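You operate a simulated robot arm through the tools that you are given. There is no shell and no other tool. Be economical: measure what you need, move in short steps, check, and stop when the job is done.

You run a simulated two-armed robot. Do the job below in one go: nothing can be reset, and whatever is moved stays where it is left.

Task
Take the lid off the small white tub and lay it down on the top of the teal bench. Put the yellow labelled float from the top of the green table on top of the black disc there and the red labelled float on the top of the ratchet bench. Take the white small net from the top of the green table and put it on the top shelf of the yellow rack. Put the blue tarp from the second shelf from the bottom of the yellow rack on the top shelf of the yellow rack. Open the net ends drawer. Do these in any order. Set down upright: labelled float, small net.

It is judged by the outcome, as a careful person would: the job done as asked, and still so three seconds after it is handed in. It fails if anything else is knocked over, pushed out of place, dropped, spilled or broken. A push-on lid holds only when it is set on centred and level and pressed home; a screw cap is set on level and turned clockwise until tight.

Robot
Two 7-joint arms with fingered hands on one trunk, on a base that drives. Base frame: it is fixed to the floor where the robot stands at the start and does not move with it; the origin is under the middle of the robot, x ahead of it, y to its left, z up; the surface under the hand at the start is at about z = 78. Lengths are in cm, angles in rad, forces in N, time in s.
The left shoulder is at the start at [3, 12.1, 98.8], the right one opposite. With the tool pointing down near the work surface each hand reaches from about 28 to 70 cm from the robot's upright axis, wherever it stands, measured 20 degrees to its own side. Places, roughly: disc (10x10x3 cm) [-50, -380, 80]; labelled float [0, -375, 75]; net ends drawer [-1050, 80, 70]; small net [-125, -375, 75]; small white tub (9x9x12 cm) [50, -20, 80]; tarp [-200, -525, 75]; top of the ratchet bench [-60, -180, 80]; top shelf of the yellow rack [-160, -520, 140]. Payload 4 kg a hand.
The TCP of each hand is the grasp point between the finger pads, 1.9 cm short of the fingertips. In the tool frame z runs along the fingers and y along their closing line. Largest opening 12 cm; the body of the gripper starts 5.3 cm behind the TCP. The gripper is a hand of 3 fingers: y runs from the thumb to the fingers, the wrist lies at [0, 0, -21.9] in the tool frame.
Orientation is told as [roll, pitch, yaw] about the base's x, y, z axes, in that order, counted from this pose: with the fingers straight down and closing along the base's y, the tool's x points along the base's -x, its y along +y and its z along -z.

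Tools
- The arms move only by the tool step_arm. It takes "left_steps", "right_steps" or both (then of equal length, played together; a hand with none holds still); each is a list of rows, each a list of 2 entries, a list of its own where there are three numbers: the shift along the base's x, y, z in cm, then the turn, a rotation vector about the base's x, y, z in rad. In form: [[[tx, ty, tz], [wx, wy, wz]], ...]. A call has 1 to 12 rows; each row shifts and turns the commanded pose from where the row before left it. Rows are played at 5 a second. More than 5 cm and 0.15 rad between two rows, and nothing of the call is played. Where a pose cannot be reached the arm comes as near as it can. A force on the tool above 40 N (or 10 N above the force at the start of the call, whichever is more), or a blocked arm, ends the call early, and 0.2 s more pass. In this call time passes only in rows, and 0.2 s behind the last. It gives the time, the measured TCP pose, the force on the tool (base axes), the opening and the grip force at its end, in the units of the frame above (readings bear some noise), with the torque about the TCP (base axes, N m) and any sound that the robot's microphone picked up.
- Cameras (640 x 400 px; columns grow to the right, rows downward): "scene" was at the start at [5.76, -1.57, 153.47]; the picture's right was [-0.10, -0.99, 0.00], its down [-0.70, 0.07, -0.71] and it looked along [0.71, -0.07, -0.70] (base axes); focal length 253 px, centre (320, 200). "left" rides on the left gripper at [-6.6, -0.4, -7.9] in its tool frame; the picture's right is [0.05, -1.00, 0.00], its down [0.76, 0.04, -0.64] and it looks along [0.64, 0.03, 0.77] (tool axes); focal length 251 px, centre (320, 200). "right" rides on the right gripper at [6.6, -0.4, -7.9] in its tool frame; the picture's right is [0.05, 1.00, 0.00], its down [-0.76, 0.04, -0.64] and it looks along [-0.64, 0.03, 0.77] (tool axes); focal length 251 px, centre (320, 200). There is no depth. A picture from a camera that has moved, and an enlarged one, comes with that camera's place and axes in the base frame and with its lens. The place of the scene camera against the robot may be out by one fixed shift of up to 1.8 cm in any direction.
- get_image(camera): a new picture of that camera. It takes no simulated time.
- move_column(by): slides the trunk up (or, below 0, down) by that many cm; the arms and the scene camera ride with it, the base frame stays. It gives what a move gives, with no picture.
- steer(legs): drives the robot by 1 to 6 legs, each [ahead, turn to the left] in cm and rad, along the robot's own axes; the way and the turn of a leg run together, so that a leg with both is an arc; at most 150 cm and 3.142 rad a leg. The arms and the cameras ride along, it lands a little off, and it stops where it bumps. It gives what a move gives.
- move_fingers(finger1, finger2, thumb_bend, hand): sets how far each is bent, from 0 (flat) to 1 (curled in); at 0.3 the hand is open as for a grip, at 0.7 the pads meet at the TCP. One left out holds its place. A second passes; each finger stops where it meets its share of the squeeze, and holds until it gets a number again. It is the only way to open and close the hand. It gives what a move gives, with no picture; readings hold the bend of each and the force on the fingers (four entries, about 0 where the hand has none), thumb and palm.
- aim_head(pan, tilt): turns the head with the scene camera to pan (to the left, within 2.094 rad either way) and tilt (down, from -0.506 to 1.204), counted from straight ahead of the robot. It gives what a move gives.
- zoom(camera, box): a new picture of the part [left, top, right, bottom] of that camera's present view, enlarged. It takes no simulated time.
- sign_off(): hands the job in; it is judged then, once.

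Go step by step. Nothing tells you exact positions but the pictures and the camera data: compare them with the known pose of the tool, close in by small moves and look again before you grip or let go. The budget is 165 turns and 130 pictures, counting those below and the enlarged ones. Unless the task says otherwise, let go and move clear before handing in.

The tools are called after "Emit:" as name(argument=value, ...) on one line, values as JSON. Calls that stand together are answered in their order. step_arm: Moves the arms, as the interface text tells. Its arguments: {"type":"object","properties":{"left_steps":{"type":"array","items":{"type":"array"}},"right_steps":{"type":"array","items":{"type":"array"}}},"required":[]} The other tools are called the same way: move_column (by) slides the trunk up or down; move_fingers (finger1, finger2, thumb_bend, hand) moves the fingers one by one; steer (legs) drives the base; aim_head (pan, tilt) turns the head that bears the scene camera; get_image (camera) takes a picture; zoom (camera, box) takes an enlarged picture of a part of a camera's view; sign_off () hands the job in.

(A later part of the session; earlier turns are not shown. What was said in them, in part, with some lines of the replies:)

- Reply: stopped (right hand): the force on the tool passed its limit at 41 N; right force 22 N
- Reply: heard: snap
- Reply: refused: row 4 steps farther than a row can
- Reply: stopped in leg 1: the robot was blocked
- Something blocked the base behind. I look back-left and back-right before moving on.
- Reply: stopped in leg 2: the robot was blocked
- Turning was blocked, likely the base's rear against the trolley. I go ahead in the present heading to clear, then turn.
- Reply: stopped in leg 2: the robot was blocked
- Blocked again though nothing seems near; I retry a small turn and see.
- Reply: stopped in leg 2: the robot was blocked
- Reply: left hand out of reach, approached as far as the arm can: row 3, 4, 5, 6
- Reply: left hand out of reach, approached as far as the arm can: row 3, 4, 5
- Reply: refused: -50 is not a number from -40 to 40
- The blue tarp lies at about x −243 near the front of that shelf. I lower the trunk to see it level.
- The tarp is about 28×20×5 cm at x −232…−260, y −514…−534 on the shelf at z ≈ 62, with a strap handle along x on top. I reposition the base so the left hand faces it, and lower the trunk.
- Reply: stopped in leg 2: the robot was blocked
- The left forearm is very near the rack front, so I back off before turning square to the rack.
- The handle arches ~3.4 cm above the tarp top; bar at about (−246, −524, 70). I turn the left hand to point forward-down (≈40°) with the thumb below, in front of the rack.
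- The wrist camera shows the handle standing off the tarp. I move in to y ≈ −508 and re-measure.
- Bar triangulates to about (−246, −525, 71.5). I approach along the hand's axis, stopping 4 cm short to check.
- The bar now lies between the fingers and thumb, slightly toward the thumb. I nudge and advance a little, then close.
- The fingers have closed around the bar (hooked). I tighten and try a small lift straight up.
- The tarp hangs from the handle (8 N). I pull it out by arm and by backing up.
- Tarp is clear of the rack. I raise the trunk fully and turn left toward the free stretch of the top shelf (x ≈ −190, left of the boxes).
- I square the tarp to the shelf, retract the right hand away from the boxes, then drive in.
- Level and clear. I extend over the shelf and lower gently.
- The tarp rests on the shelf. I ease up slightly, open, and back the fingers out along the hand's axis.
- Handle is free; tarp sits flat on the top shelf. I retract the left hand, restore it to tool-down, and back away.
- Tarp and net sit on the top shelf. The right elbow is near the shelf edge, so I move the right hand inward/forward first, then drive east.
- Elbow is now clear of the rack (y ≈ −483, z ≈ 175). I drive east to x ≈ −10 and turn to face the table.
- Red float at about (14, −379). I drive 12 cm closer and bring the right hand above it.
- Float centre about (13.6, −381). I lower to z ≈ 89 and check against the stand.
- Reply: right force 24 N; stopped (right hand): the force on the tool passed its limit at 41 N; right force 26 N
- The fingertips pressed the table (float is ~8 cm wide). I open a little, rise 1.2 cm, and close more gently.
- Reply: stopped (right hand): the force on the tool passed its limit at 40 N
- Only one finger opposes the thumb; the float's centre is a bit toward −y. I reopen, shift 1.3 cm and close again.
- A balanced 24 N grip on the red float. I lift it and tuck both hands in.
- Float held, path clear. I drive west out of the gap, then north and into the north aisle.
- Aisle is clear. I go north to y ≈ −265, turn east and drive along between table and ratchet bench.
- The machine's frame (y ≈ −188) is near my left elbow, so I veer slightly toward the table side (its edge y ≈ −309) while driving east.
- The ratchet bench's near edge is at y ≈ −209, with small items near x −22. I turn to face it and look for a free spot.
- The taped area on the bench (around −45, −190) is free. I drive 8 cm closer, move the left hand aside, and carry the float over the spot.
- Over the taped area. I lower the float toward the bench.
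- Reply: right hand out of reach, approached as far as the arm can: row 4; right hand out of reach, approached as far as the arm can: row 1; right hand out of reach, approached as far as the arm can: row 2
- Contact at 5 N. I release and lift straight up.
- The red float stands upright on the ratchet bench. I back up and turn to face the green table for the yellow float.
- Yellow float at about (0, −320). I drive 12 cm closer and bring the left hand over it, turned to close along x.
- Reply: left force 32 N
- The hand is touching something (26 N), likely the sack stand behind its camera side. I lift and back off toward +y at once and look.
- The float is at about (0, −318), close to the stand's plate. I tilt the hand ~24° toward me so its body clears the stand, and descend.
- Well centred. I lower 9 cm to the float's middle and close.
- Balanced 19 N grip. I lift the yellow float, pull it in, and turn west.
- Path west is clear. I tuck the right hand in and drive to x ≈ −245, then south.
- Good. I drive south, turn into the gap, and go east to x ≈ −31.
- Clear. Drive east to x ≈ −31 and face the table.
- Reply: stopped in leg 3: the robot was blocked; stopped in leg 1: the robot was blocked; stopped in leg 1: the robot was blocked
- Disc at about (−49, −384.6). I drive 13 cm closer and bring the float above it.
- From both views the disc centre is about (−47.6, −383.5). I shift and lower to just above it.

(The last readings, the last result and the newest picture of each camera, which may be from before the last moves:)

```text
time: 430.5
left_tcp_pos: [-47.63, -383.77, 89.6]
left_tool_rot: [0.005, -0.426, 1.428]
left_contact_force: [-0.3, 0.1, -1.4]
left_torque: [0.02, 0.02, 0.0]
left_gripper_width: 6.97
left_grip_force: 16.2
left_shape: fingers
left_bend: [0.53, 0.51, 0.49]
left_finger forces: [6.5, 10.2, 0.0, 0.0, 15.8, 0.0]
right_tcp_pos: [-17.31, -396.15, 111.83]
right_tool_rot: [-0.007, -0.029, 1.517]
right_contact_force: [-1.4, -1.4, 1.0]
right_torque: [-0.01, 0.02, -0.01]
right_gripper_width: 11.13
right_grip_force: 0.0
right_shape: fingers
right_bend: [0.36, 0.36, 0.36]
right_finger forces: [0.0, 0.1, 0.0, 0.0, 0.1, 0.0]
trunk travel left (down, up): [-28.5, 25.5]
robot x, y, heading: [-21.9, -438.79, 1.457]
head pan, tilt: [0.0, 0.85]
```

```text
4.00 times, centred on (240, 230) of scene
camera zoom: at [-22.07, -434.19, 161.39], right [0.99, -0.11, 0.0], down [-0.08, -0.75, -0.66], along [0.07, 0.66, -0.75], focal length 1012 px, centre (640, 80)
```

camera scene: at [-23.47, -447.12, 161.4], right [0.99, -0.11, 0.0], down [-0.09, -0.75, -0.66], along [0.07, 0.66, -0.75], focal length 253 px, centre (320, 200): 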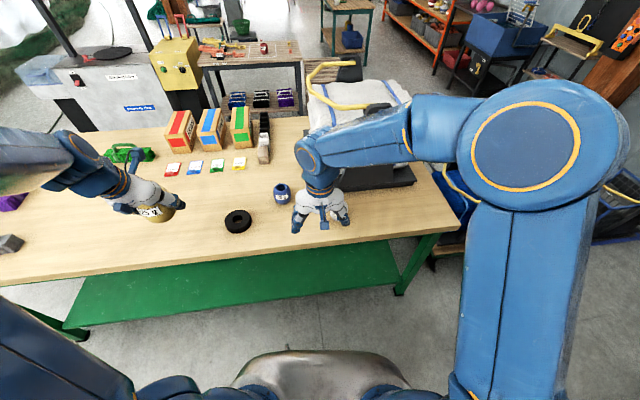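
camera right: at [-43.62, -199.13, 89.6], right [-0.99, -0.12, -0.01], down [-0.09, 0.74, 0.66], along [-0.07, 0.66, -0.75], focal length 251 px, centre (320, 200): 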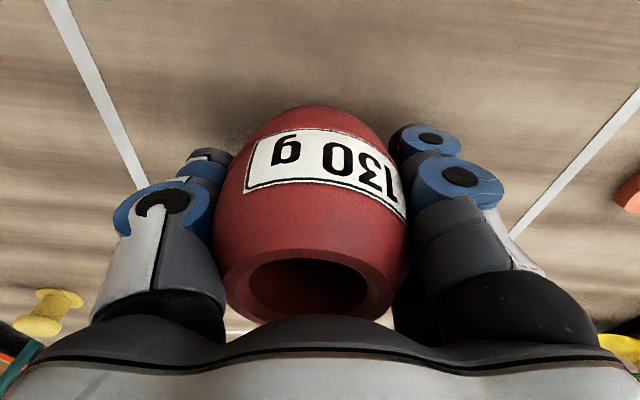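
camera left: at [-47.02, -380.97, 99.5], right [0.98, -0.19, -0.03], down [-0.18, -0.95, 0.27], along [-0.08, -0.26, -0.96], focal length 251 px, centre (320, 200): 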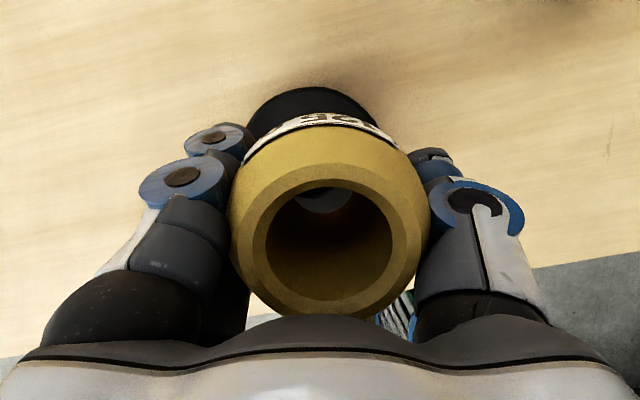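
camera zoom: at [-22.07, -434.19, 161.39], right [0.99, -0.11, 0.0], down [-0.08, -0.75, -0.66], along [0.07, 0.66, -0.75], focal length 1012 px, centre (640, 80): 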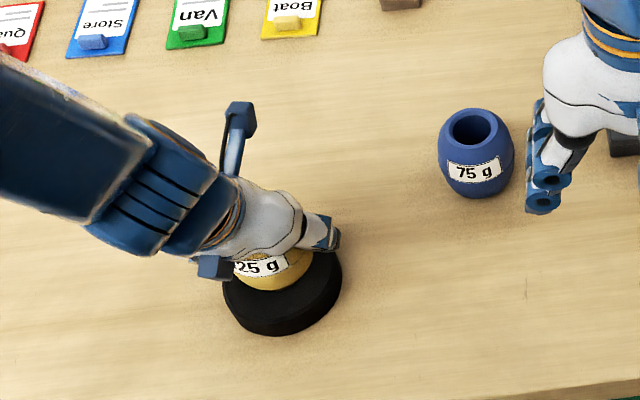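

Aligned to within about a centimetre. I lower in small steps until contact.

Emit:
step_arm(left_steps=[[[0, 0, -0.6], [0, 0, 0]], [[0, 0, -0.6], [0, 0, 0]], [[0, 0, -0.5], [0, 0, 0]]])

Emit:
step_arm(left_steps=[[[0, 0, -0.3], [0, 0, 0]], [[0, 0, -0.3], [0, 0, 0]]])

Emit:
step_arm(left_steps=[[[0, 0, -0.2], [0, 0, 0]], [[0, 0, -0.2], [0, 0, 0]]])

```text
time: 431.3
left_tcp_pos: [-47.8, -383.67, 87.94]
left_tool_rot: [0.004, -0.425, 1.426]
left_contact_force: [1.2, -0.5, 0.6]
left_torque: [-0.03, -0.02, 0.02]
left_gripper_width: 6.97
left_grip_force: 16.5
left_shape: fingers
left_bend: [0.53, 0.51, 0.49]
left_finger forces: [6.3, 10.3, 0.0, 0.0, 16.0, 0.1]
right_tcp_pos: [-17.29, -396.1, 111.97]
right_tool_rot: [-0.007, -0.026, 1.518]
right_contact_force: [-0.1, 0.4, 0.6]
right_torque: [-0.02, -0.03, -0.01]
right_gripper_width: 11.12
right_grip_force: 0.0
right_shape: fingers
right_bend: [0.36, 0.36, 0.36]
right_finger forces: [0.1, 0.0, 0.0, 0.0, 0.1, 0.0]
trunk travel left (down, up): [-28.5, 25.5]
robot x, y, heading: [-22.71, -439.25, 1.463]
head pan, tilt: [0.0, 0.85]
```

```text
time: 431.9
left_tcp_pos: [-47.67, -383.53, 87.28]
left_tool_rot: [0.004, -0.427, 1.426]
left_contact_force: [0.8, 0.1, 2.3]
left_torque: [-0.03, -0.07, 0.01]
left_gripper_width: 6.98
left_grip_force: 16.6
left_shape: fingers
left_bend: [0.53, 0.51, 0.49]
left_finger forces: [6.3, 10.4, 0.0, 0.0, 16.1, 0.0]
right_tcp_pos: [-17.33, -396.05, 111.92]
right_tool_rot: [-0.007, -0.025, 1.519]
right_contact_force: [-0.1, -0.4, -0.6]
right_torque: [-0.02, 0.02, -0.02]
right_gripper_width: 11.12
right_grip_force: 0.1
right_shape: fingers
right_bend: [0.36, 0.36, 0.36]
right_finger forces: [0.0, 0.0, 0.0, 0.1, 0.1, 0.0]
trunk travel left (down, up): [-28.5, 25.5]
robot x, y, heading: [-22.5, -439.24, 1.455]
head pan, tilt: [0.0, 0.85]
```

```text
time: 432.5
left_tcp_pos: [-47.69, -383.7, 87.14]
left_tool_rot: [0.007, -0.432, 1.429]
left_contact_force: [-1.2, 3.4, 20.5]
left_torque: [-0.24, -0.35, 0.04]
left_gripper_width: 6.98
left_grip_force: 20.0
left_shape: fingers
left_bend: [0.53, 0.51, 0.5]
left_finger forces: [9.3, 12.2, 0.1, 0.1, 18.6, 0.0]
right_tcp_pos: [-17.31, -396.14, 111.92]
right_tool_rot: [-0.008, -0.027, 1.52]
right_contact_force: [-0.1, 0.1, 0.1]
right_torque: [0.0, -0.03, 0.0]
right_gripper_width: 11.14
right_grip_force: 0.1
right_shape: fingers
right_bend: [0.36, 0.36, 0.36]
right_finger forces: [0.1, 0.1, 0.1, 0.1, 0.0, 0.0]
trunk travel left (down, up): [-28.5, 25.5]
robot x, y, heading: [-22.38, -439.36, 1.458]
head pan, tilt: [0.0, 0.85]
```

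Seated on the disc. I ease pressure, open, and retreat upward.

Emit:
step_arm(left_steps=[[[0, 0, 0.3], [0, 0, 0]]])

Emit:
move_fingers(hand="left", finger1=0.34, finger2=0.34, thumb_bend=0.34)

Emit:
step_arm(left_steps=[[[0, 0, 2], [0, 0, 0]], [[0, 0, 3], [0, 0, 0]], [[0, 0, 4], [0, 0, 0]], [[0, 0, 4.5], [0, 0, 0]], [[0, 0, 4.5], [0, 0, 0]], [[0, 0, 4.5], [0, 0, 0]], [[0, -3, 3], [0, 0, 0]], [[0, -3, 0], [0.14, 0, 0]], [[0, -3, 0], [0.14, 0, 0]], [[0, -3, 0], [0.14, 0, 0]]])

Emit:
zoom(camera="scene", box=[160, 150, 340, 280])

```text
time: 432.9
left_tcp_pos: [-47.8, -383.7, 87.2]
left_tool_rot: [0.004, -0.427, 1.427]
left_contact_force: [-1.3, 4.6, 14.2]
left_torque: [-0.09, -0.23, 0.06]
left_gripper_width: 6.98
left_grip_force: 20.8
left_shape: fingers
left_bend: [0.53, 0.51, 0.5]
left_finger forces: [9.0, 12.0, 0.0, 0.0, 19.3, 0.1]
right_tcp_pos: [-17.31, -396.16, 111.95]
right_tool_rot: [-0.005, -0.027, 1.519]
right_contact_force: [0.2, 0.2, 0.1]
right_torque: [0.02, 0.0, -0.01]
right_gripper_width: 11.11
right_grip_force: 0.1
right_shape: fingers
right_bend: [0.36, 0.36, 0.36]
right_finger forces: [0.0, 0.0, 0.0, 0.0, 0.1, 0.0]
trunk travel left (down, up): [-28.5, 25.5]
robot x, y, heading: [-22.39, -439.14, 1.464]
head pan, tilt: [0.0, 0.85]
```

```text
time: 433.9
left_tcp_pos: [-47.72, -383.66, 87.17]
left_tool_rot: [0.004, -0.423, 1.427]
left_contact_force: [0.5, -0.1, 1.3]
left_torque: [-0.01, 0.01, -0.01]
left_gripper_width: 11.63
left_grip_force: 0.1
left_shape: fingers
left_bend: [0.34, 0.34, 0.34]
left_finger forces: [0.0, 0.0, 0.1, 0.1, 0.1, 0.1]
right_tcp_pos: [-17.32, -396.06, 111.93]
right_tool_rot: [-0.007, -0.027, 1.519]
right_contact_force: [-0.9, 0.4, 0.7]
right_torque: [-0.01, -0.03, 0.01]
right_gripper_width: 11.15
right_grip_force: 0.0
right_shape: fingers
right_bend: [0.36, 0.36, 0.36]
right_finger forces: [0.1, 0.0, 0.0, 0.1, 0.0, 0.1]
trunk travel left (down, up): [-28.5, 25.5]
robot x, y, heading: [-22.14, -439.21, 1.454]
head pan, tilt: [0.0, 0.85]
```

```text
time: 436.1
left_tcp_pos: [-47.83, -395.12, 112.84]
left_tool_rot: [0.089, -0.841, 1.377]
left_contact_force: [0.1, 0.1, 0.2]
left_torque: [-0.03, 0.0, -0.02]
left_gripper_width: 11.7
left_grip_force: 0.0
left_shape: fingers
left_bend: [0.34, 0.34, 0.34]
left_finger forces: [0.1, 0.0, 0.0, 0.1, 0.0, 0.0]
left hand out of reach, approached as far as the arm can: row 10
right_tcp_pos: [-17.52, -396.21, 111.91]
right_tool_rot: [-0.007, -0.027, 1.518]
right_contact_force: [-0.4, 0.2, 0.2]
right_torque: [0.01, -0.03, 0.01]
right_gripper_width: 11.09
right_grip_force: 0.0
right_shape: fingers
right_bend: [0.36, 0.36, 0.36]
right_finger forces: [0.0, 0.0, 0.0, 0.0, 0.0, 0.0]
trunk travel left (down, up): [-28.5, 25.5]
robot x, y, heading: [-22.19, -439.24, 1.46]
head pan, tilt: [0.0, 0.85]
```

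```text
3.08 times, centred on (250, 215) of scene
camera zoom: at [-22.14, -434.27, 161.39], right [0.99, -0.11, 0.0], down [-0.08, -0.75, -0.66], along [0.07, 0.66, -0.75], focal length 778 px, centre (535, 154)
```

zoom: 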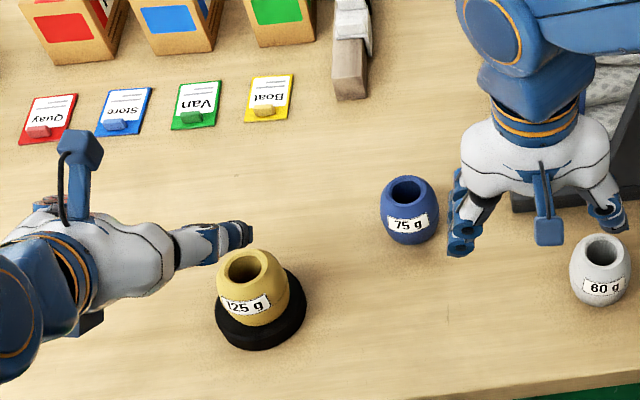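

The yellow float stands upright on the disc. Now the drawer: I straighten the left hand, tuck it in, and leave the gap westward.

Emit:
step_arm(left_steps=[[[1, 1, 0], [-0.14, 0, 0]], [[1, 1, 0], [-0.14, 0, 0]], [[1, 0, 2], [-0.14, 0, 0]], [[1, 0, 3], [-0.14, 0, 0]], [[1, 0, 3], [-0.14, 0, 0]], [[1, 0, 3], [-0.14, 0, 0]]])

Emit:
steer(legs=[[-6, 0], [0, 0.5]])

Emit:
steer(legs=[[0, 0.55]])

Emit:
steer(legs=[[0, 0.57]])

Emit:
aim_head(pan=0.0, tilt=0.45)

Emit:
get_image(camera="scene")

```text
time: 437.5
left_tcp_pos: [-45.99, -393.03, 121.57]
left_tool_rot: [0.081, -0.266, 1.439]
left_contact_force: [0.0, 0.1, 0.0]
left_torque: [0.0, 0.02, -0.01]
left_gripper_width: 11.68
left_grip_force: 0.0
left_shape: fingers
left_bend: [0.34, 0.34, 0.34]
left_finger forces: [0.0, 0.0, 0.0, 0.1, 0.1, 0.0]
left hand out of reach, approached as far as the arm can: row 2, 3, 4
right_tcp_pos: [-17.35, -395.92, 111.83]
right_tool_rot: [-0.007, -0.024, 1.517]
right_contact_force: [-0.5, 0.4, -0.2]
right_torque: [0.0, 0.04, 0.0]
right_gripper_width: 11.1
right_grip_force: 0.1
right_shape: fingers
right_bend: [0.36, 0.36, 0.36]
right_finger forces: [0.0, 0.0, 0.0, 0.0, 0.0, 0.0]
trunk travel left (down, up): [-28.5, 25.5]
robot x, y, heading: [-22.36, -439.14, 1.457]
head pan, tilt: [0.0, 0.85]
```

```text
time: 439.9
left_tcp_pos: [-65.62, -416.54, 121.67]
left_tool_rot: [0.086, -0.271, 1.937]
left_contact_force: [-0.2, 0.3, -0.7]
left_torque: [0.0, 0.02, 0.02]
left_gripper_width: 11.7
left_grip_force: 0.0
left_shape: fingers
left_bend: [0.34, 0.34, 0.34]
left_finger forces: [0.1, 0.0, 0.0, 0.1, 0.1, 0.1]
right_tcp_pos: [-38.99, -405.25, 112.02]
right_tool_rot: [-0.006, -0.025, 2.019]
right_contact_force: [0.7, -0.1, 0.5]
right_torque: [0.01, 0.03, 0.02]
right_gripper_width: 11.11
right_grip_force: 0.0
right_shape: fingers
right_bend: [0.36, 0.36, 0.36]
right_finger forces: [0.1, 0.0, 0.1, 0.1, 0.1, 0.1]
trunk travel left (down, up): [-28.5, 25.5]
robot x, y, heading: [-19.66, -444.33, 1.963]
head pan, tilt: [0.0, 0.85]
```

```text
time: 442.0
left_tcp_pos: [-74.04, -444.14, 121.38]
left_tool_rot: [0.08, -0.269, 2.483]
left_contact_force: [0.6, -0.7, 0.0]
left_torque: [0.06, -0.02, -0.05]
left_gripper_width: 11.68
left_grip_force: 0.1
left_shape: fingers
left_bend: [0.34, 0.34, 0.34]
left_finger forces: [0.0, 0.0, 0.0, 0.0, 0.0, 0.0]
right_tcp_pos: [-56.75, -420.82, 111.87]
right_tool_rot: [-0.011, -0.023, 2.56]
right_contact_force: [-0.2, 0.6, -0.6]
right_torque: [0.04, -0.01, -0.04]
right_gripper_width: 11.13
right_grip_force: 0.0
right_shape: fingers
right_bend: [0.36, 0.36, 0.36]
right_finger forces: [0.0, 0.1, 0.1, 0.0, 0.1, 0.0]
trunk travel left (down, up): [-28.5, 25.5]
robot x, y, heading: [-17.62, -441.25, 2.505]
head pan, tilt: [0.0, 0.85]
stopped in leg 1: the robot was blocked; the commanded pose is now the measured one
```

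```text
time: 444.1
left_tcp_pos: [-64.19, -473.69, 121.31]
left_tool_rot: [0.083, -0.268, 3.046]
left_contact_force: [-0.2, -0.3, -0.2]
left_torque: [0.04, 0.0, -0.01]
left_gripper_width: 11.71
left_grip_force: 0.1
left_shape: fingers
left_bend: [0.34, 0.34, 0.34]
left_finger forces: [0.0, 0.1, 0.1, 0.0, 0.0, 0.0]
right_tcp_pos: [-62.07, -444.89, 111.86]
right_tool_rot: [-0.009, -0.025, 3.129]
right_contact_force: [0.5, -1.0, -0.3]
right_torque: [0.05, 0.0, 0.0]
right_gripper_width: 11.11
right_grip_force: 0.2
right_shape: fingers
right_bend: [0.36, 0.36, 0.36]
right_finger forces: [0.0, 0.0, 0.0, 0.1, 0.1, 0.0]
trunk travel left (down, up): [-28.5, 25.5]
robot x, y, heading: [-18.0, -437.54, 3.08]
head pan, tilt: [0.0, 0.85]
stopped in leg 1: the robot was blocked; the commanded pose is now the measured one
```

```text
time: 444.9
left_tcp_pos: [-64.09, -473.46, 121.4]
left_tool_rot: [0.086, -0.268, 3.048]
left_contact_force: [-0.2, -0.4, 1.0]
left_torque: [-0.02, -0.02, 0.02]
left_gripper_width: 11.71
left_grip_force: 0.0
left_shape: fingers
left_bend: [0.34, 0.34, 0.34]
left_finger forces: [0.0, 0.0, 0.0, 0.0, 0.0, 0.0]
right_tcp_pos: [-62.2, -444.69, 111.92]
right_tool_rot: [-0.009, -0.023, 3.128]
right_contact_force: [0.1, 0.2, -0.7]
right_torque: [0.01, -0.02, -0.01]
right_gripper_width: 11.11
right_grip_force: 0.0
right_shape: fingers
right_bend: [0.36, 0.36, 0.36]
right_finger forces: [0.0, 0.0, 0.0, 0.0, 0.0, 0.1]
trunk travel left (down, up): [-28.5, 25.5]
robot x, y, heading: [-17.89, -437.73, 3.08]
head pan, tilt: [0.0, 0.45]
```

```text
9 pictures are left
camera scene: at [-25.65, -437.86, 164.83], right [0.06, 1.0, 0.0], down [0.44, -0.03, -0.9], along [-0.9, 0.05, -0.44], focal length 253 px, centre (320, 200)
```

scene: 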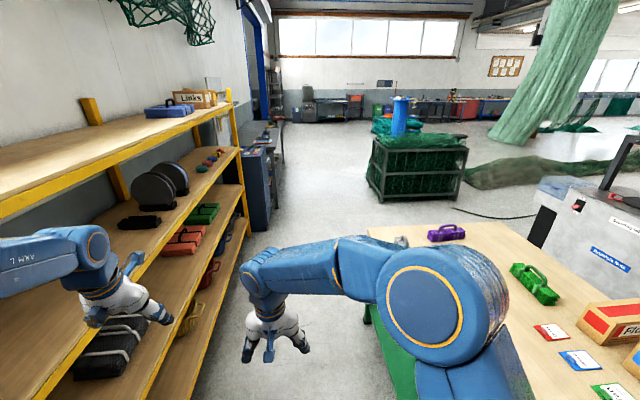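

I pull the left hand in from the rack and drive west through the corridor south of the net cage.

Emit:
step_arm(left_steps=[[[0, 4, 0], [0, 0, 0]], [[0, 4, 0], [0, 0, 0]], [[0, 3, 0], [0, 0, 0]]])

Emit:
steer(legs=[[0, 0.045], [110, 0], [110, 0], [0, -0.15]])

Emit:
steer(legs=[[140, 0], [0, 0.1], [145, 0]])

Emit:
steer(legs=[[0, -0.5]])

Emit:
aim_head(pan=-0.2, tilt=0.3)

Emit:
get_image(camera="scene")

```text
time: 445.7
left_tcp_pos: [-64.05, -462.42, 121.55]
left_tool_rot: [0.083, -0.27, 3.047]
left_contact_force: [-0.4, 0.4, 0.2]
left_torque: [0.02, 0.01, 0.02]
left_gripper_width: 11.71
left_grip_force: 0.0
left_shape: fingers
left_bend: [0.34, 0.34, 0.34]
left_finger forces: [0.0, 0.1, 0.1, 0.0, 0.0, 0.0]
right_tcp_pos: [-62.11, -444.59, 111.91]
right_tool_rot: [-0.009, -0.025, 3.129]
right_contact_force: [0.3, -0.1, 0.2]
right_torque: [-0.02, -0.01, -0.02]
right_gripper_width: 11.09
right_grip_force: 0.1
right_shape: fingers
right_bend: [0.36, 0.36, 0.36]
right_finger forces: [0.0, 0.0, 0.0, 0.0, 0.1, 0.0]
trunk travel left (down, up): [-28.5, 25.5]
robot x, y, heading: [-18.09, -437.47, 3.082]
head pan, tilt: [0.0, 0.45]
```

```text
time: 457.6
left_tcp_pos: [-285.87, -453.55, 121.54]
left_tool_rot: [0.084, -0.269, 2.936]
left_contact_force: [0.0, 0.3, 0.2]
left_torque: [0.02, 0.01, -0.03]
left_gripper_width: 11.71
left_grip_force: 0.0
left_shape: fingers
left_bend: [0.34, 0.34, 0.34]
left_finger forces: [0.0, 0.0, 0.0, 0.1, 0.1, 0.1]
right_tcp_pos: [-282.06, -436.02, 111.87]
right_tool_rot: [-0.008, -0.025, 3.018]
right_contact_force: [0.8, 0.6, -0.2]
right_torque: [0.0, 0.0, -0.04]
right_gripper_width: 11.1
right_grip_force: 0.2
right_shape: fingers
right_bend: [0.36, 0.36, 0.36]
right_finger forces: [0.1, 0.0, 0.0, 0.0, 0.1, 0.0]
trunk travel left (down, up): [-28.5, 25.5]
robot x, y, heading: [-237.7, -434.62, 2.969]
head pan, tilt: [0.0, 0.45]
```

```text
time: 472.0
left_tcp_pos: [-568.05, -421.81, 121.68]
left_tool_rot: [0.085, -0.269, 3.016]
left_contact_force: [0.4, -1.4, 1.0]
left_torque: [0.03, -0.03, 0.0]
left_gripper_width: 11.7
left_grip_force: 0.1
left_shape: fingers
left_bend: [0.34, 0.34, 0.34]
left_finger forces: [0.0, 0.0, 0.1, 0.0, 0.1, 0.1]
right_tcp_pos: [-565.57, -403.99, 111.94]
right_tool_rot: [-0.01, -0.025, 3.097]
right_contact_force: [-0.5, 0.1, 1.2]
right_torque: [0.01, 0.0, -0.03]
right_gripper_width: 11.13
right_grip_force: 0.0
right_shape: fingers
right_bend: [0.36, 0.36, 0.36]
right_finger forces: [0.1, 0.0, 0.1, 0.1, 0.0, 0.0]
trunk travel left (down, up): [-28.5, 25.5]
robot x, y, heading: [-521.74, -399.53, 3.048]
head pan, tilt: [0.0, 0.45]
```

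```text
time: 473.8
left_tcp_pos: [-572.96, -396.54, 121.57]
left_tool_rot: [0.085, -0.269, 2.514]
left_contact_force: [-0.6, 0.9, 0.0]
left_torque: [0.0, 0.01, -0.05]
left_gripper_width: 11.69
left_grip_force: 0.2
left_shape: fingers
left_bend: [0.34, 0.34, 0.34]
left_finger forces: [0.0, 0.0, 0.1, 0.0, 0.0, 0.0]
right_tcp_pos: [-562.12, -382.15, 111.85]
right_tool_rot: [-0.008, -0.024, 2.596]
right_contact_force: [0.6, 0.8, -0.5]
right_torque: [-0.02, -0.05, -0.04]
right_gripper_width: 11.13
right_grip_force: 0.0
right_shape: fingers
right_bend: [0.36, 0.36, 0.36]
right_finger forces: [0.0, 0.0, 0.1, 0.0, 0.0, 0.0]
trunk travel left (down, up): [-28.5, 25.5]
robot x, y, heading: [-523.56, -402.47, 2.543]
head pan, tilt: [0.0, 0.45]
```

```text
time: 474.5
left_tcp_pos: [-572.79, -396.59, 121.63]
left_tool_rot: [0.084, -0.272, 2.514]
left_contact_force: [0.5, 0.1, 0.4]
left_torque: [-0.03, 0.02, 0.02]
left_gripper_width: 11.68
left_grip_force: 0.0
left_shape: fingers
left_bend: [0.34, 0.34, 0.34]
left_finger forces: [0.0, 0.1, 0.1, 0.0, 0.0, 0.0]
right_tcp_pos: [-561.9, -382.16, 111.93]
right_tool_rot: [-0.007, -0.025, 2.596]
right_contact_force: [0.7, -0.3, -1.1]
right_torque: [-0.01, 0.0, -0.02]
right_gripper_width: 11.09
right_grip_force: 0.2
right_shape: fingers
right_bend: [0.36, 0.36, 0.36]
right_finger forces: [0.0, 0.0, 0.0, 0.1, 0.0, 0.1]
trunk travel left (down, up): [-28.5, 25.5]
robot x, y, heading: [-523.18, -402.29, 2.542]
head pan, tilt: [-0.201, 0.3]
```

```text
8 pictures are left
camera scene: at [-528.32, -397.58, 166.22], right [0.72, 0.7, 0.0], down [0.21, -0.21, -0.96], along [-0.67, 0.69, -0.3], focal length 253 px, centre (320, 200)
```

scene: 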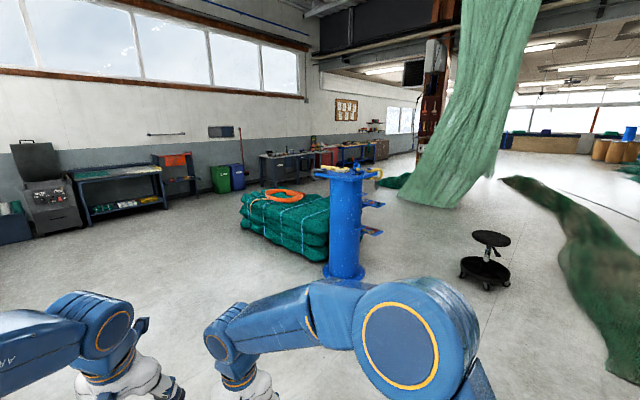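

I see the target bench at far left-centre. I pass between the blue post (−686, −197) and the stool (−566, −88), then head to (−870, 30).

Emit:
steer(legs=[[0, -0.5], [0, -0.1]])

Emit:
steer(legs=[[140, 0], [138, 0], [0, 0.5]])

Emit:
steer(legs=[[0, 0.1], [120, 0], [120, 0]])

Emit:
aim_head(pan=0.0, tilt=0.4)

Emit:
get_image(camera="scene")

```text
time: 477.2
left_tcp_pos: [-560.79, -368.93, 121.49]
left_tool_rot: [0.086, -0.267, 1.909]
left_contact_force: [-0.3, -0.8, 0.3]
left_torque: [-0.02, 0.01, -0.02]
left_gripper_width: 11.68
left_grip_force: 0.0
left_shape: fingers
left_bend: [0.34, 0.34, 0.34]
left_finger forces: [0.0, 0.0, 0.0, 0.0, 0.1, 0.1]
right_tcp_pos: [-543.61, -363.3, 111.84]
right_tool_rot: [-0.007, -0.022, 1.992]
right_contact_force: [-0.3, 0.0, -0.1]
right_torque: [-0.04, 0.03, -0.02]
right_gripper_width: 11.1
right_grip_force: 0.0
right_shape: fingers
right_bend: [0.36, 0.36, 0.36]
right_finger forces: [0.0, 0.1, 0.0, 0.0, 0.0, 0.0]
trunk travel left (down, up): [-28.5, 25.5]
robot x, y, heading: [-527.33, -403.66, 1.929]
head pan, tilt: [-0.201, 0.3]
stopped in leg 2: the robot was blocked; the commanded pose is now the measured one
```

```text
time: 492.1
left_tcp_pos: [-669.36, -128.41, 121.5]
left_tool_rot: [0.084, -0.268, 2.4]
left_contact_force: [-0.1, 0.2, 0.0]
left_torque: [0.01, -0.01, -0.02]
left_gripper_width: 11.72
left_grip_force: 0.0
left_shape: fingers
left_bend: [0.34, 0.34, 0.34]
left_finger forces: [0.1, 0.0, 0.0, 0.0, 0.0, 0.0]
right_tcp_pos: [-656.82, -115.3, 111.73]
right_tool_rot: [-0.009, -0.025, 2.48]
right_contact_force: [0.8, -0.1, -0.9]
right_torque: [-0.01, -0.04, -0.01]
right_gripper_width: 11.11
right_grip_force: 0.0
right_shape: fingers
right_bend: [0.36, 0.36, 0.36]
right_finger forces: [0.0, 0.0, 0.0, 0.1, 0.0, 0.0]
trunk travel left (down, up): [-28.5, 25.5]
robot x, y, heading: [-620.85, -140.68, 2.415]
head pan, tilt: [-0.201, 0.3]
```

```text
time: 504.3
left_tcp_pos: [-864.72, 6.46, 121.52]
left_tool_rot: [0.084, -0.267, 2.496]
left_contact_force: [0.8, -0.3, 0.3]
left_torque: [0.02, 0.02, 0.0]
left_gripper_width: 11.69
left_grip_force: 0.1
left_shape: fingers
left_bend: [0.34, 0.34, 0.34]
left_finger forces: [0.0, 0.0, 0.0, 0.1, 0.0, 0.0]
right_tcp_pos: [-853.58, 20.62, 111.81]
right_tool_rot: [-0.009, -0.023, 2.576]
right_contact_force: [-0.7, -0.3, -0.7]
right_torque: [-0.02, -0.01, 0.0]
right_gripper_width: 11.12
right_grip_force: 0.0
right_shape: fingers
right_bend: [0.36, 0.36, 0.36]
right_finger forces: [0.0, 0.1, 0.0, 0.0, 0.1, 0.1]
trunk travel left (down, up): [-28.5, 25.5]
robot x, y, heading: [-815.65, -1.25, 2.514]
head pan, tilt: [-0.201, 0.3]
```

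```text
time: 505.1
left_tcp_pos: [-864.63, 6.43, 121.55]
left_tool_rot: [0.083, -0.27, 2.499]
left_contact_force: [-0.5, 0.6, -0.3]
left_torque: [0.0, 0.01, 0.01]
left_gripper_width: 11.69
left_grip_force: 0.1
left_shape: fingers
left_bend: [0.34, 0.34, 0.34]
left_finger forces: [0.0, 0.1, 0.0, 0.0, 0.0, 0.0]
right_tcp_pos: [-853.5, 20.63, 111.97]
right_tool_rot: [-0.009, -0.022, 2.578]
right_contact_force: [-1.2, 0.4, -1.1]
right_torque: [-0.01, -0.04, 0.01]
right_gripper_width: 11.12
right_grip_force: 0.1
right_shape: fingers
right_bend: [0.36, 0.36, 0.36]
right_finger forces: [0.1, 0.0, 0.0, 0.0, 0.1, 0.1]
trunk travel left (down, up): [-28.5, 25.5]
robot x, y, heading: [-815.87, -1.34, 2.506]
head pan, tilt: [0.0, 0.4]
```

```text
7 pictures are left
camera scene: at [-822.18, 1.99, 165.31], right [0.59, 0.81, 0.0], down [0.31, -0.23, -0.92], along [-0.74, 0.54, -0.39], focal length 253 px, centre (320, 200)
```

scene: 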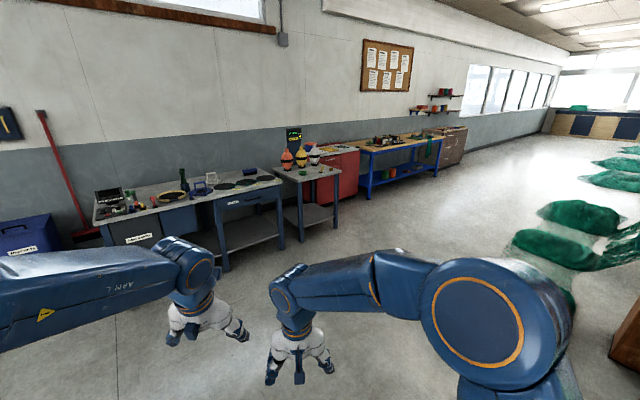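

The bench with labelled drawers is ahead; the hint location projects to the drawer near pixel (240, 200). One zoom to read the labels.

Emit:
zoom(camera="scene", box=[90, 160, 290, 285])

```text
3.20 times, centred on (190, 222) of scene
camera zoom: at [-822.18, 1.99, 165.31], right [0.59, 0.81, 0.0], down [0.31, -0.23, -0.92], along [-0.74, 0.54, -0.39], focal length 809 px, centre (736, 128)
```

zoom: 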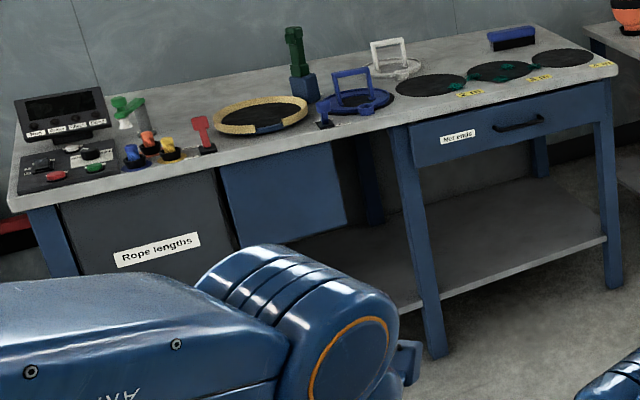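

"Net ends" is the drawer with the horizontal handle at about (−1044.5, 83, 70). I drive to (−970, 95), face the bench, lower the trunk, and start orienting the left hand.

Emit:
steer(legs=[[0, 0.08], [90, 0], [90, 0], [0, 0.5]])

Emit:
move_column(by=-26)

```text
time: 516.3
left_tcp_pos: [-1015.69, 72.02, 121.48]
left_tool_rot: [0.081, -0.268, 3.073]
left_contact_force: [0.1, 0.3, -0.6]
left_torque: [0.02, 0.01, -0.02]
left_gripper_width: 11.68
left_grip_force: 0.1
left_shape: fingers
left_bend: [0.34, 0.34, 0.34]
left_finger forces: [0.0, 0.0, 0.0, 0.1, 0.1, 0.1]
right_tcp_pos: [-1014.12, 90.06, 111.75]
right_tool_rot: [-0.009, -0.024, -3.13]
right_contact_force: [0.0, -0.6, 0.1]
right_torque: [0.01, -0.01, 0.01]
right_gripper_width: 11.1
right_grip_force: 0.1
right_shape: fingers
right_bend: [0.36, 0.36, 0.36]
right_finger forces: [0.0, 0.0, 0.1, 0.0, 0.0, 0.1]
trunk travel left (down, up): [-28.5, 25.5]
robot x, y, heading: [-970.09, 95.96, 3.089]
head pan, tilt: [0.0, 0.4]
stopped in leg 4: the robot was blocked; the commanded pose is now the measured one
```

```text
time: 519.0
left_tcp_pos: [-1015.65, 72.21, 95.4]
left_tool_rot: [0.08, -0.266, 3.071]
left_contact_force: [-0.5, -0.4, 0.6]
left_torque: [0.01, 0.02, -0.05]
left_gripper_width: 11.69
left_grip_force: 0.2
left_shape: fingers
left_bend: [0.34, 0.34, 0.34]
left_finger forces: [0.0, 0.0, 0.1, 0.0, 0.1, 0.1]
right_tcp_pos: [-1014.09, 90.21, 85.93]
right_tool_rot: [-0.008, -0.023, -3.129]
right_contact_force: [-0.9, 0.2, 1.6]
right_torque: [0.05, -0.01, 0.01]
right_gripper_width: 11.11
right_grip_force: 0.0
right_shape: fingers
right_bend: [0.36, 0.36, 0.36]
right_finger forces: [0.0, 0.1, 0.0, 0.1, 0.0, 0.0]
trunk travel left (down, up): [-2.5, 51.5]
robot x, y, heading: [-970.54, 96.36, 3.099]
head pan, tilt: [0.0, 0.4]
```

Facing the bench. I move the right hand aside and turn the left hand step by step to point horizontally at the handle with the thumb below.

Emit:
step_arm(right_steps=[[[1, 4, 0], [0, 0, 0]], [[1, 4, 0], [0, 0, 0]], [[1, 4, 0], [0, 0, 0]], [[1, 4, 0], [0, 0, 0]], [[1, 4, 0], [0, 0, 0]], [[1, 4, 0], [0, 0, 0]], [[0, 0, 0], [0, 0, 0]], [[0, 0, 0], [0, 0, 0]], [[0, 0, 0], [0, 0, 0]], [[0, 0, 0], [0, 0, 0]], [[0, 0, 0], [0, 0, 0]], [[0, 0, 0], [0, 0, 0]]], left_steps=[[[-0.5, 0, 0], [0, -0.133, 0]], [[-0.5, 0, 0], [0, -0.133, 0]], [[-0.5, 0, 0], [0.08, 0, 0]], [[-0.5, 1.2, 0], [0, 0, -0.15]], [[-0.5, 1.2, 0], [0, 0, -0.15]], [[-0.5, 1.2, 0], [0, 0, -0.15]], [[-0.5, 1.2, 0], [0, 0, -0.15]], [[-0.5, 1.2, 0], [0, 0, -0.15]], [[-0.5, 1.2, 0], [0, 0, -0.15]], [[-0.5, 1.2, 0], [0, 0, -0.15]], [[-0.5, 1.2, 0], [0, 0, -0.15]], [[-0.5, 1.2, 0], [0, 0, -0.15]]])

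Emit:
step_arm(left_steps=[[[0, 0, 0], [0, 0, -0.145]], [[0, 0, 0], [0, 0.1428, 0]], [[0, 0, 0], [0, 0.1428, 0]], [[0, 0, 0], [0, 0.1428, 0]], [[0, 0, 0], [0, 0.1428, 0]], [[0, 0, 0], [0, 0.1428, 0]], [[0, 0, -1], [0, 0.1428, 0]], [[0, 0, -2], [0, 0.1428, 0]], [[0, 0, -2], [0, 0.1428, 0]], [[0, 0, -2], [0, 0.1428, 0]], [[0, 0, -2], [0, 0.1428, 0]], [[0, 0, -2], [0, 0.1428, 0]]])

Emit:
get_image(camera="left")

```text
time: 521.6
left_tcp_pos: [-1021.67, 83.15, 95.35]
left_tool_rot: [-0.016, -0.007, 1.723]
left_contact_force: [-0.2, -0.5, 0.5]
left_torque: [0.0, 0.0, -0.03]
left_gripper_width: 11.7
left_grip_force: 0.1
left_shape: fingers
left_bend: [0.34, 0.34, 0.34]
left_finger forces: [0.1, 0.0, 0.0, 0.0, 0.0, 0.0]
right_tcp_pos: [-1008.19, 114.1, 85.79]
right_tool_rot: [-0.009, -0.023, -3.131]
right_contact_force: [0.9, 0.4, 0.3]
right_torque: [-0.01, 0.03, 0.03]
right_gripper_width: 11.12
right_grip_force: 0.1
right_shape: fingers
right_bend: [0.36, 0.36, 0.36]
right_finger forces: [0.1, 0.1, 0.0, 0.0, 0.1, 0.0]
trunk travel left (down, up): [-2.5, 51.5]
robot x, y, heading: [-970.14, 96.12, 3.093]
head pan, tilt: [0.0, 0.4]
```

```text
time: 524.2
left_tcp_pos: [-1021.65, 83.1, 84.42]
left_tool_rot: [1.556, -0.011, 1.563]
left_contact_force: [0.1, -0.5, -0.5]
left_torque: [-0.01, 0.01, 0.02]
left_gripper_width: 11.71
left_grip_force: 0.0
left_shape: fingers
left_bend: [0.34, 0.34, 0.34]
left_finger forces: [0.0, 0.0, 0.1, 0.1, 0.0, 0.1]
right_tcp_pos: [-1008.07, 114.26, 85.81]
right_tool_rot: [-0.008, -0.023, -3.13]
right_contact_force: [-0.1, 0.0, 0.3]
right_torque: [-0.01, -0.02, 0.0]
right_gripper_width: 11.12
right_grip_force: 0.1
right_shape: fingers
right_bend: [0.36, 0.36, 0.36]
right_finger forces: [0.0, 0.0, 0.0, 0.0, 0.0, 0.1]
trunk travel left (down, up): [-2.5, 51.5]
robot x, y, heading: [-969.88, 96.18, 3.093]
head pan, tilt: [0.0, 0.4]
```

```text
5 pictures are left
camera left: at [-1013.8, 89.67, 84.22], right [0.01, -0.04, -1.0], down [0.64, -0.77, 0.04], along [-0.77, -0.64, 0.02], focal length 251 px, centre (320, 200)
```

left: 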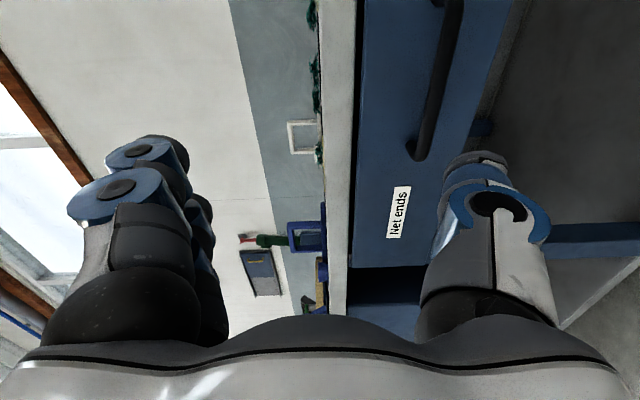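

The wrist camera reads "Net ends"; the handle is at y 72–91, z ≈ 71. I narrow the opening, lower to z 71 and approach to 8 cm.

Emit:
move_fingers(hand="left", finger1=0.5, finger2=0.5, thumb_bend=0.5)

Emit:
step_arm(left_steps=[[[0, -0.5, -4.5], [0, 0, 0]], [[0, -0.5, -4.5], [0, 0, 0]], [[0, 0, -4.3], [0, 0, 0]], [[-4, 0, 0], [0, 0, 0]], [[-4, 0, 0], [0, 0, 0]], [[-4, 0, 0], [0, 0, 0]]])

Emit:
get_image(camera="left")

```text
time: 525.2
left_tcp_pos: [-1021.61, 83.11, 84.35]
left_tool_rot: [1.556, -0.009, 1.565]
left_contact_force: [-0.7, -0.7, -0.4]
left_torque: [0.0, 0.02, 0.0]
left_gripper_width: 6.9
left_grip_force: 0.0
left_shape: fingers
left_bend: [0.5, 0.5, 0.5]
left_finger forces: [0.0, 0.0, 0.0, 0.0, 0.1, 0.0]
right_tcp_pos: [-1008.11, 114.23, 85.77]
right_tool_rot: [-0.009, -0.023, -3.131]
right_contact_force: [-0.6, -0.6, -1.1]
right_torque: [0.01, 0.0, 0.02]
right_gripper_width: 11.14
right_grip_force: 0.0
right_shape: fingers
right_bend: [0.36, 0.36, 0.36]
right_finger forces: [0.0, 0.1, 0.0, 0.1, 0.0, 0.1]
trunk travel left (down, up): [-2.5, 51.5]
robot x, y, heading: [-970.07, 96.59, 3.093]
head pan, tilt: [0.0, 0.4]
```

```text
time: 526.6
left_tcp_pos: [-1033.6, 82.09, 71.15]
left_tool_rot: [1.554, -0.008, 1.563]
left_contact_force: [-0.9, 0.3, -0.5]
left_torque: [-0.02, 0.0, -0.06]
left_gripper_width: 6.87
left_grip_force: 0.0
left_shape: fingers
left_bend: [0.5, 0.5, 0.5]
left_finger forces: [0.0, 0.0, 0.0, 0.0, 0.1, 0.0]
right_tcp_pos: [-1008.19, 114.25, 85.76]
right_tool_rot: [-0.007, -0.021, -3.132]
right_contact_force: [0.9, -0.6, 0.7]
right_torque: [0.03, 0.01, 0.0]
right_gripper_width: 11.11
right_grip_force: 0.0
right_shape: fingers
right_bend: [0.36, 0.36, 0.36]
right_finger forces: [0.0, 0.1, 0.0, 0.0, 0.0, 0.0]
trunk travel left (down, up): [-2.5, 51.5]
robot x, y, heading: [-970.32, 96.45, 3.097]
head pan, tilt: [0.0, 0.4]
```

```text
4 pictures are left
camera left: at [-1025.75, 88.65, 70.95], right [0.02, -0.04, -1.0], down [0.64, -0.77, 0.05], along [-0.77, -0.64, 0.02], focal length 251 px, centre (320, 200)
```

left: 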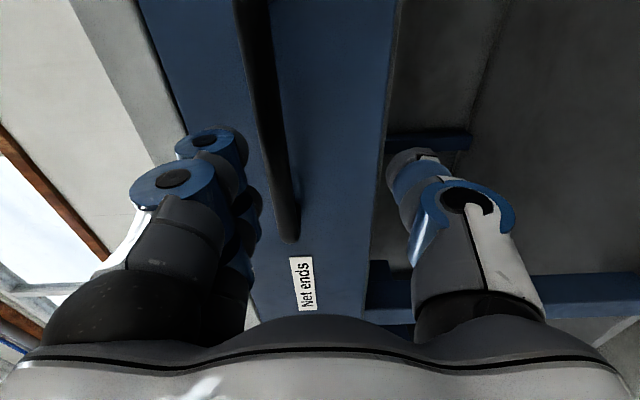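

Triangulated: handle at x ≈ −1038.6, z ≈ 73.7. I rise 2.6 cm, narrow the upper fingers, and advance 5 cm.

Emit:
step_arm(left_steps=[[[0, 0, 1.5], [0, 0, 0]], [[0, 0, 1.1], [0, 0, 0]]])

Emit:
move_fingers(hand="left", finger1=0.57, finger2=0.57, thumb_bend=0.53)

Emit:
step_arm(left_steps=[[[-2, 0, 0], [0, 0, 0]], [[-1.5, 0, 0], [0, 0, 0]], [[-1.2, 0, 0], [0, 0, 0]]])

Emit:
get_image(camera="left")

```text
time: 527.2
left_tcp_pos: [-1033.59, 82.14, 73.7]
left_tool_rot: [1.555, -0.01, 1.564]
left_contact_force: [-0.4, 0.3, 0.5]
left_torque: [0.0, -0.02, 0.01]
left_gripper_width: 6.89
left_grip_force: 0.0
left_shape: fingers
left_bend: [0.5, 0.5, 0.5]
left_finger forces: [0.0, 0.0, 0.0, 0.1, 0.0, 0.0]
right_tcp_pos: [-1008.16, 114.15, 85.71]
right_tool_rot: [-0.01, -0.022, -3.132]
right_contact_force: [0.1, -0.7, -0.5]
right_torque: [0.01, -0.03, 0.0]
right_gripper_width: 11.11
right_grip_force: 0.1
right_shape: fingers
right_bend: [0.36, 0.36, 0.36]
right_finger forces: [0.0, 0.0, 0.1, 0.0, 0.0, 0.0]
trunk travel left (down, up): [-2.5, 51.5]
robot x, y, heading: [-970.38, 96.15, 3.094]
head pan, tilt: [0.0, 0.4]
```

```text
time: 528.2
left_tcp_pos: [-1033.59, 82.17, 73.74]
left_tool_rot: [1.556, -0.009, 1.564]
left_contact_force: [0.1, -0.5, 0.8]
left_torque: [-0.02, -0.02, 0.01]
left_gripper_width: 5.51
left_grip_force: 0.0
left_shape: fingers
left_bend: [0.56, 0.56, 0.53]
left_finger forces: [0.0, 0.0, 0.1, 0.0, 0.0, 0.1]
right_tcp_pos: [-1008.15, 114.23, 85.82]
right_tool_rot: [-0.01, -0.023, -3.132]
right_contact_force: [-0.7, 0.4, -0.6]
right_torque: [0.0, 0.03, 0.03]
right_gripper_width: 11.13
right_grip_force: 0.0
right_shape: fingers
right_bend: [0.36, 0.36, 0.36]
right_finger forces: [0.1, 0.0, 0.0, 0.0, 0.0, 0.0]
trunk travel left (down, up): [-2.5, 51.5]
robot x, y, heading: [-970.17, 96.12, 3.095]
head pan, tilt: [0.0, 0.4]
```

```text
time: 529.0
left_tcp_pos: [-1038.31, 82.13, 73.82]
left_tool_rot: [1.553, -0.008, 1.562]
left_contact_force: [-0.2, 0.1, -0.1]
left_torque: [0.04, 0.01, 0.0]
left_gripper_width: 5.48
left_grip_force: 0.0
left_shape: fingers
left_bend: [0.56, 0.56, 0.53]
left_finger forces: [0.1, 0.1, 0.0, 0.0, 0.1, 0.0]
right_tcp_pos: [-1008.19, 114.23, 85.72]
right_tool_rot: [-0.009, -0.023, -3.131]
right_contact_force: [-0.5, 0.3, -0.3]
right_torque: [0.02, -0.01, 0.02]
right_gripper_width: 11.13
right_grip_force: 0.1
right_shape: fingers
right_bend: [0.36, 0.36, 0.36]
right_finger forces: [0.1, 0.0, 0.1, 0.0, 0.1, 0.0]
trunk travel left (down, up): [-2.5, 51.5]
robot x, y, heading: [-969.74, 96.56, 3.096]
head pan, tilt: [0.0, 0.4]
```

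```text
3 pictures are left
camera left: at [-1030.42, 88.71, 73.54], right [0.02, -0.05, -1.0], down [0.64, -0.77, 0.05], along [-0.77, -0.64, 0.02], focal length 251 px, centre (320, 200)
```

left: 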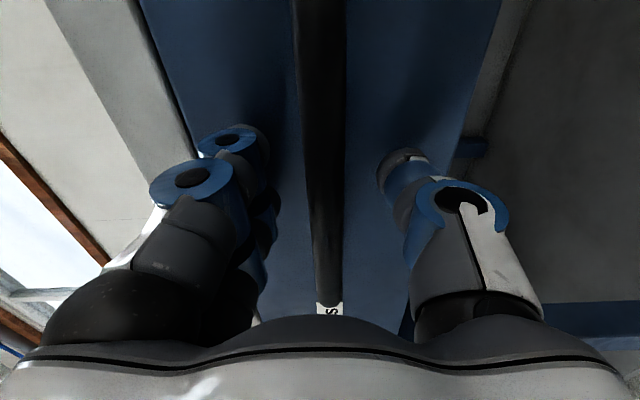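

The handle runs right between fingers and thumb. I close on it.

Emit:
move_fingers(hand="left", finger1=0.85, finger2=0.85, thumb_bend=0.85)

Emit:
step_arm(left_steps=[[[1, 0, 0], [0, 0, 0]], [[1, 0, 0], [0, 0, 0]], [[1, 0, 0], [0, 0, 0]]])

```text
time: 530.0
left_tcp_pos: [-1038.3, 82.08, 73.87]
left_tool_rot: [1.555, -0.01, 1.562]
left_contact_force: [-2.7, 0.8, 2.5]
left_torque: [-0.01, -0.03, 0.03]
left_gripper_width: 0.68
left_grip_force: 23.0
left_shape: fingers
left_bend: [0.82, 0.82, 0.76]
left_finger forces: [12.4, 11.9, 0.0, 0.1, 22.1, 0.0]
right_tcp_pos: [-1008.17, 114.29, 85.74]
right_tool_rot: [-0.011, -0.022, -3.13]
right_contact_force: [0.4, -0.7, 0.8]
right_torque: [-0.02, 0.03, 0.02]
right_gripper_width: 11.11
right_grip_force: 0.1
right_shape: fingers
right_bend: [0.36, 0.36, 0.36]
right_finger forces: [0.0, 0.0, 0.0, 0.0, 0.0, 0.1]
trunk travel left (down, up): [-2.5, 51.5]
robot x, y, heading: [-970.26, 96.03, 3.094]
head pan, tilt: [0.0, 0.4]
```

```text
time: 530.8
left_tcp_pos: [-1035.21, 82.26, 73.72]
left_tool_rot: [1.555, -0.009, 1.563]
left_contact_force: [0.8, 4.4, 5.0]
left_torque: [-0.01, 0.02, 0.04]
left_gripper_width: 0.66
left_grip_force: 23.0
left_shape: fingers
left_bend: [0.82, 0.82, 0.76]
left_finger forces: [12.4, 11.9, 0.0, 0.1, 21.4, 0.1]
right_tcp_pos: [-1008.01, 114.28, 85.84]
right_tool_rot: [-0.009, -0.025, -3.131]
right_contact_force: [0.5, -0.5, 0.0]
right_torque: [-0.01, 0.02, 0.01]
right_gripper_width: 11.12
right_grip_force: 0.1
right_shape: fingers
right_bend: [0.36, 0.36, 0.36]
right_finger forces: [0.1, 0.0, 0.1, 0.0, 0.0, 0.1]
trunk travel left (down, up): [-2.5, 51.5]
robot x, y, heading: [-970.5, 96.08, 3.094]
head pan, tilt: [0.0, 0.4]
```

The grip holds and the drawer moves. I pull it further by backing the base 22 cm.

Emit:
steer(legs=[[-22, 0]])

Emit:
aim_head(pan=0.15, tilt=0.7)

Emit:
get_image(camera="scene")

```text
time: 532.2
left_tcp_pos: [-1020.07, 81.23, 73.97]
left_tool_rot: [1.56, -0.007, 1.566]
left_contact_force: [-17.2, 0.4, -7.0]
left_torque: [0.0, 0.11, 0.0]
left_gripper_width: 0.5
left_grip_force: 16.3
left_shape: fingers
left_bend: [0.82, 0.83, 0.76]
left_finger forces: [7.2, 7.0, 0.0, 0.1, 17.9, 0.0]
right_tcp_pos: [-992.36, 113.5, 85.71]
right_tool_rot: [-0.009, -0.021, -3.132]
right_contact_force: [0.1, 0.3, -0.2]
right_torque: [0.03, -0.01, 0.01]
right_gripper_width: 11.11
right_grip_force: 0.2
right_shape: fingers
right_bend: [0.36, 0.36, 0.36]
right_finger forces: [0.0, 0.0, 0.0, 0.0, 0.0, 0.0]
trunk travel left (down, up): [-2.5, 51.5]
robot x, y, heading: [-954.2, 95.14, 3.094]
head pan, tilt: [0.0, 0.4]
stopped in leg 1: the force on the tool passed its limit at 47 N (the readings are from after the stop); the commanded pose is now the measured one
```

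```text
time: 533.0
left_tcp_pos: [-1020.0, 81.31, 73.84]
left_tool_rot: [1.558, -0.006, 1.565]
left_contact_force: [-19.1, 1.1, -4.8]
left_torque: [0.02, 0.11, -0.03]
left_gripper_width: 0.49
left_grip_force: 16.3
left_shape: fingers
left_bend: [0.82, 0.83, 0.76]
left_finger forces: [7.6, 7.5, 0.1, 0.0, 17.8, 0.1]
right_tcp_pos: [-992.44, 113.5, 85.83]
right_tool_rot: [-0.008, -0.021, -3.132]
right_contact_force: [0.5, -0.3, -0.1]
right_torque: [0.01, -0.02, -0.02]
right_gripper_width: 11.13
right_grip_force: 0.1
right_shape: fingers
right_bend: [0.36, 0.36, 0.36]
right_finger forces: [0.1, 0.0, 0.0, 0.0, 0.0, 0.0]
trunk travel left (down, up): [-2.5, 51.5]
robot x, y, heading: [-954.43, 95.24, 3.094]
head pan, tilt: [0.15, 0.7]
```

```text
2 pictures are left
camera scene: at [-961.52, 93.6, 136.61], right [-0.1, 0.99, 0.0], down [0.64, 0.07, -0.76], along [-0.76, -0.08, -0.65], focal length 253 px, centre (320, 200)
```

scene: 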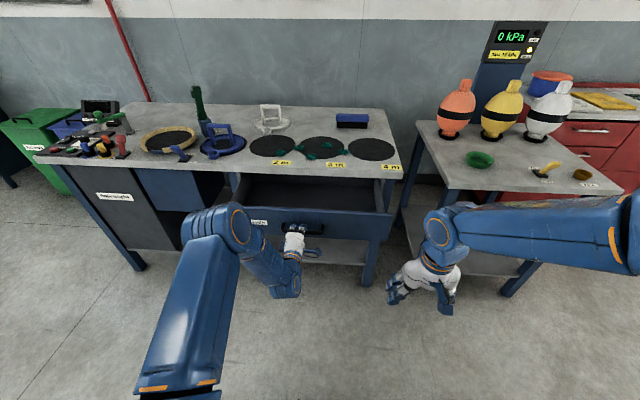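

The drawer is open to its stop. I relax the pull, open the hand and draw it straight back.

Emit:
step_arm(left_steps=[[[-0.4, 0, 0], [0, 0, 0]]])

Emit:
move_fingers(hand="left", finger1=0.5, finger2=0.5, thumb_bend=0.5)

Emit:
steer(legs=[[-20, 0]])

Emit:
get_image(camera="scene")

```text
time: 533.4
left_tcp_pos: [-1020.16, 81.22, 73.94]
left_tool_rot: [1.558, -0.007, 1.566]
left_contact_force: [0.5, 0.7, -2.5]
left_torque: [0.0, -0.01, -0.02]
left_gripper_width: 0.43
left_grip_force: 10.1
left_shape: fingers
left_bend: [0.83, 0.83, 0.78]
left_finger forces: [5.0, 4.7, 0.0, 0.0, 11.0, 0.1]
right_tcp_pos: [-992.37, 113.62, 85.79]
right_tool_rot: [-0.006, -0.023, -3.131]
right_contact_force: [-0.5, 0.8, -1.2]
right_torque: [0.0, -0.01, 0.0]
right_gripper_width: 11.13
right_grip_force: 0.1
right_shape: fingers
right_bend: [0.36, 0.36, 0.36]
right_finger forces: [0.1, 0.1, 0.0, 0.0, 0.0, 0.0]
trunk travel left (down, up): [-2.5, 51.5]
robot x, y, heading: [-954.32, 95.3, 3.093]
head pan, tilt: [0.15, 0.7]
```

```text
time: 534.4
left_tcp_pos: [-1020.19, 81.3, 73.9]
left_tool_rot: [1.559, -0.009, 1.565]
left_contact_force: [0.8, 0.1, 0.5]
left_torque: [0.02, -0.01, 0.0]
left_gripper_width: 6.78
left_grip_force: 0.0
left_shape: fingers
left_bend: [0.5, 0.5, 0.5]
left_finger forces: [0.1, 0.0, 0.0, 0.0, 0.0, 0.1]
right_tcp_pos: [-992.25, 113.47, 85.8]
right_tool_rot: [-0.007, -0.024, -3.132]
right_contact_force: [1.0, -0.7, -0.4]
right_torque: [0.02, 0.01, 0.02]
right_gripper_width: 11.12
right_grip_force: 0.0
right_shape: fingers
right_bend: [0.36, 0.36, 0.36]
right_finger forces: [0.0, 0.0, 0.1, 0.1, 0.1, 0.1]
trunk travel left (down, up): [-2.5, 51.5]
robot x, y, heading: [-954.8, 95.48, 3.094]
head pan, tilt: [0.15, 0.7]
```

```text
time: 536.0
left_tcp_pos: [-999.99, 80.3, 74.03]
left_tool_rot: [1.562, -0.009, 1.568]
left_contact_force: [-0.4, -0.7, 0.8]
left_torque: [0.0, -0.05, -0.02]
left_gripper_width: 6.77
left_grip_force: 0.1
left_shape: fingers
left_bend: [0.5, 0.5, 0.5]
left_finger forces: [0.0, 0.1, 0.0, 0.0, 0.0, 0.0]
right_tcp_pos: [-972.08, 112.51, 85.9]
right_tool_rot: [-0.008, -0.024, -3.133]
right_contact_force: [1.0, -0.2, 0.8]
right_torque: [-0.01, 0.02, -0.03]
right_gripper_width: 11.1
right_grip_force: 0.1
right_shape: fingers
right_bend: [0.36, 0.36, 0.36]
right_finger forces: [0.0, 0.0, 0.1, 0.1, 0.0, 0.1]
trunk travel left (down, up): [-2.5, 51.5]
robot x, y, heading: [-933.85, 94.44, 3.091]
head pan, tilt: [0.15, 0.7]
```

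```text
1 pictures are left
camera scene: at [-940.96, 92.64, 136.62], right [-0.1, 0.99, 0.0], down [0.64, 0.07, -0.77], along [-0.76, -0.08, -0.64], focal length 253 px, centre (320, 200)
```

scene: 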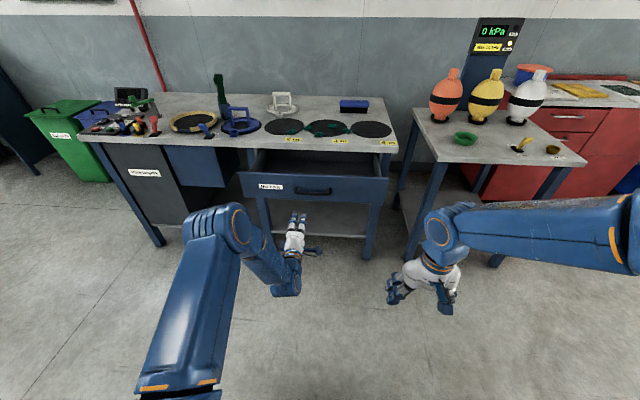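

The "Net ends" drawer stands open and both hands are clear of it. All five parts are done, so I hand in.

Emit:
sign_off()

```text
The job is handed in.
```

All five parts are done and the job is handed in. I saw each object in its place after I let go of it, but I did not go back for a last look at the earlier ones.

- **Tub lid:** lying on the teal bench, with the tub upright beside it.
- **Yellow float:** upright on the black disc, perhaps 1 cm off centre.
- **Red float:** upright on the ratchet bench, inside the taped area.
- **White net:** upright on the top shelf of the yellow rack. It twisted in my grip on the way, so I levelled it before setting it down.
- **Blue tarp:** lying flat on the top shelf of the yellow rack.
- **Net ends drawer:** open to its stop.

Some contacts along the way could matter:
- **Trolley:** early on, the base bumped something behind the robot, most likely the trolley with the green basket. It may have shifted slightly.
- **Sack stand:** the left hand pressed against it with about 26 N while I reached for the yellow float. I saw no change in it afterwards.
- **Blocked moves:** several turns were also reported as blocked with nothing visibly in the way.
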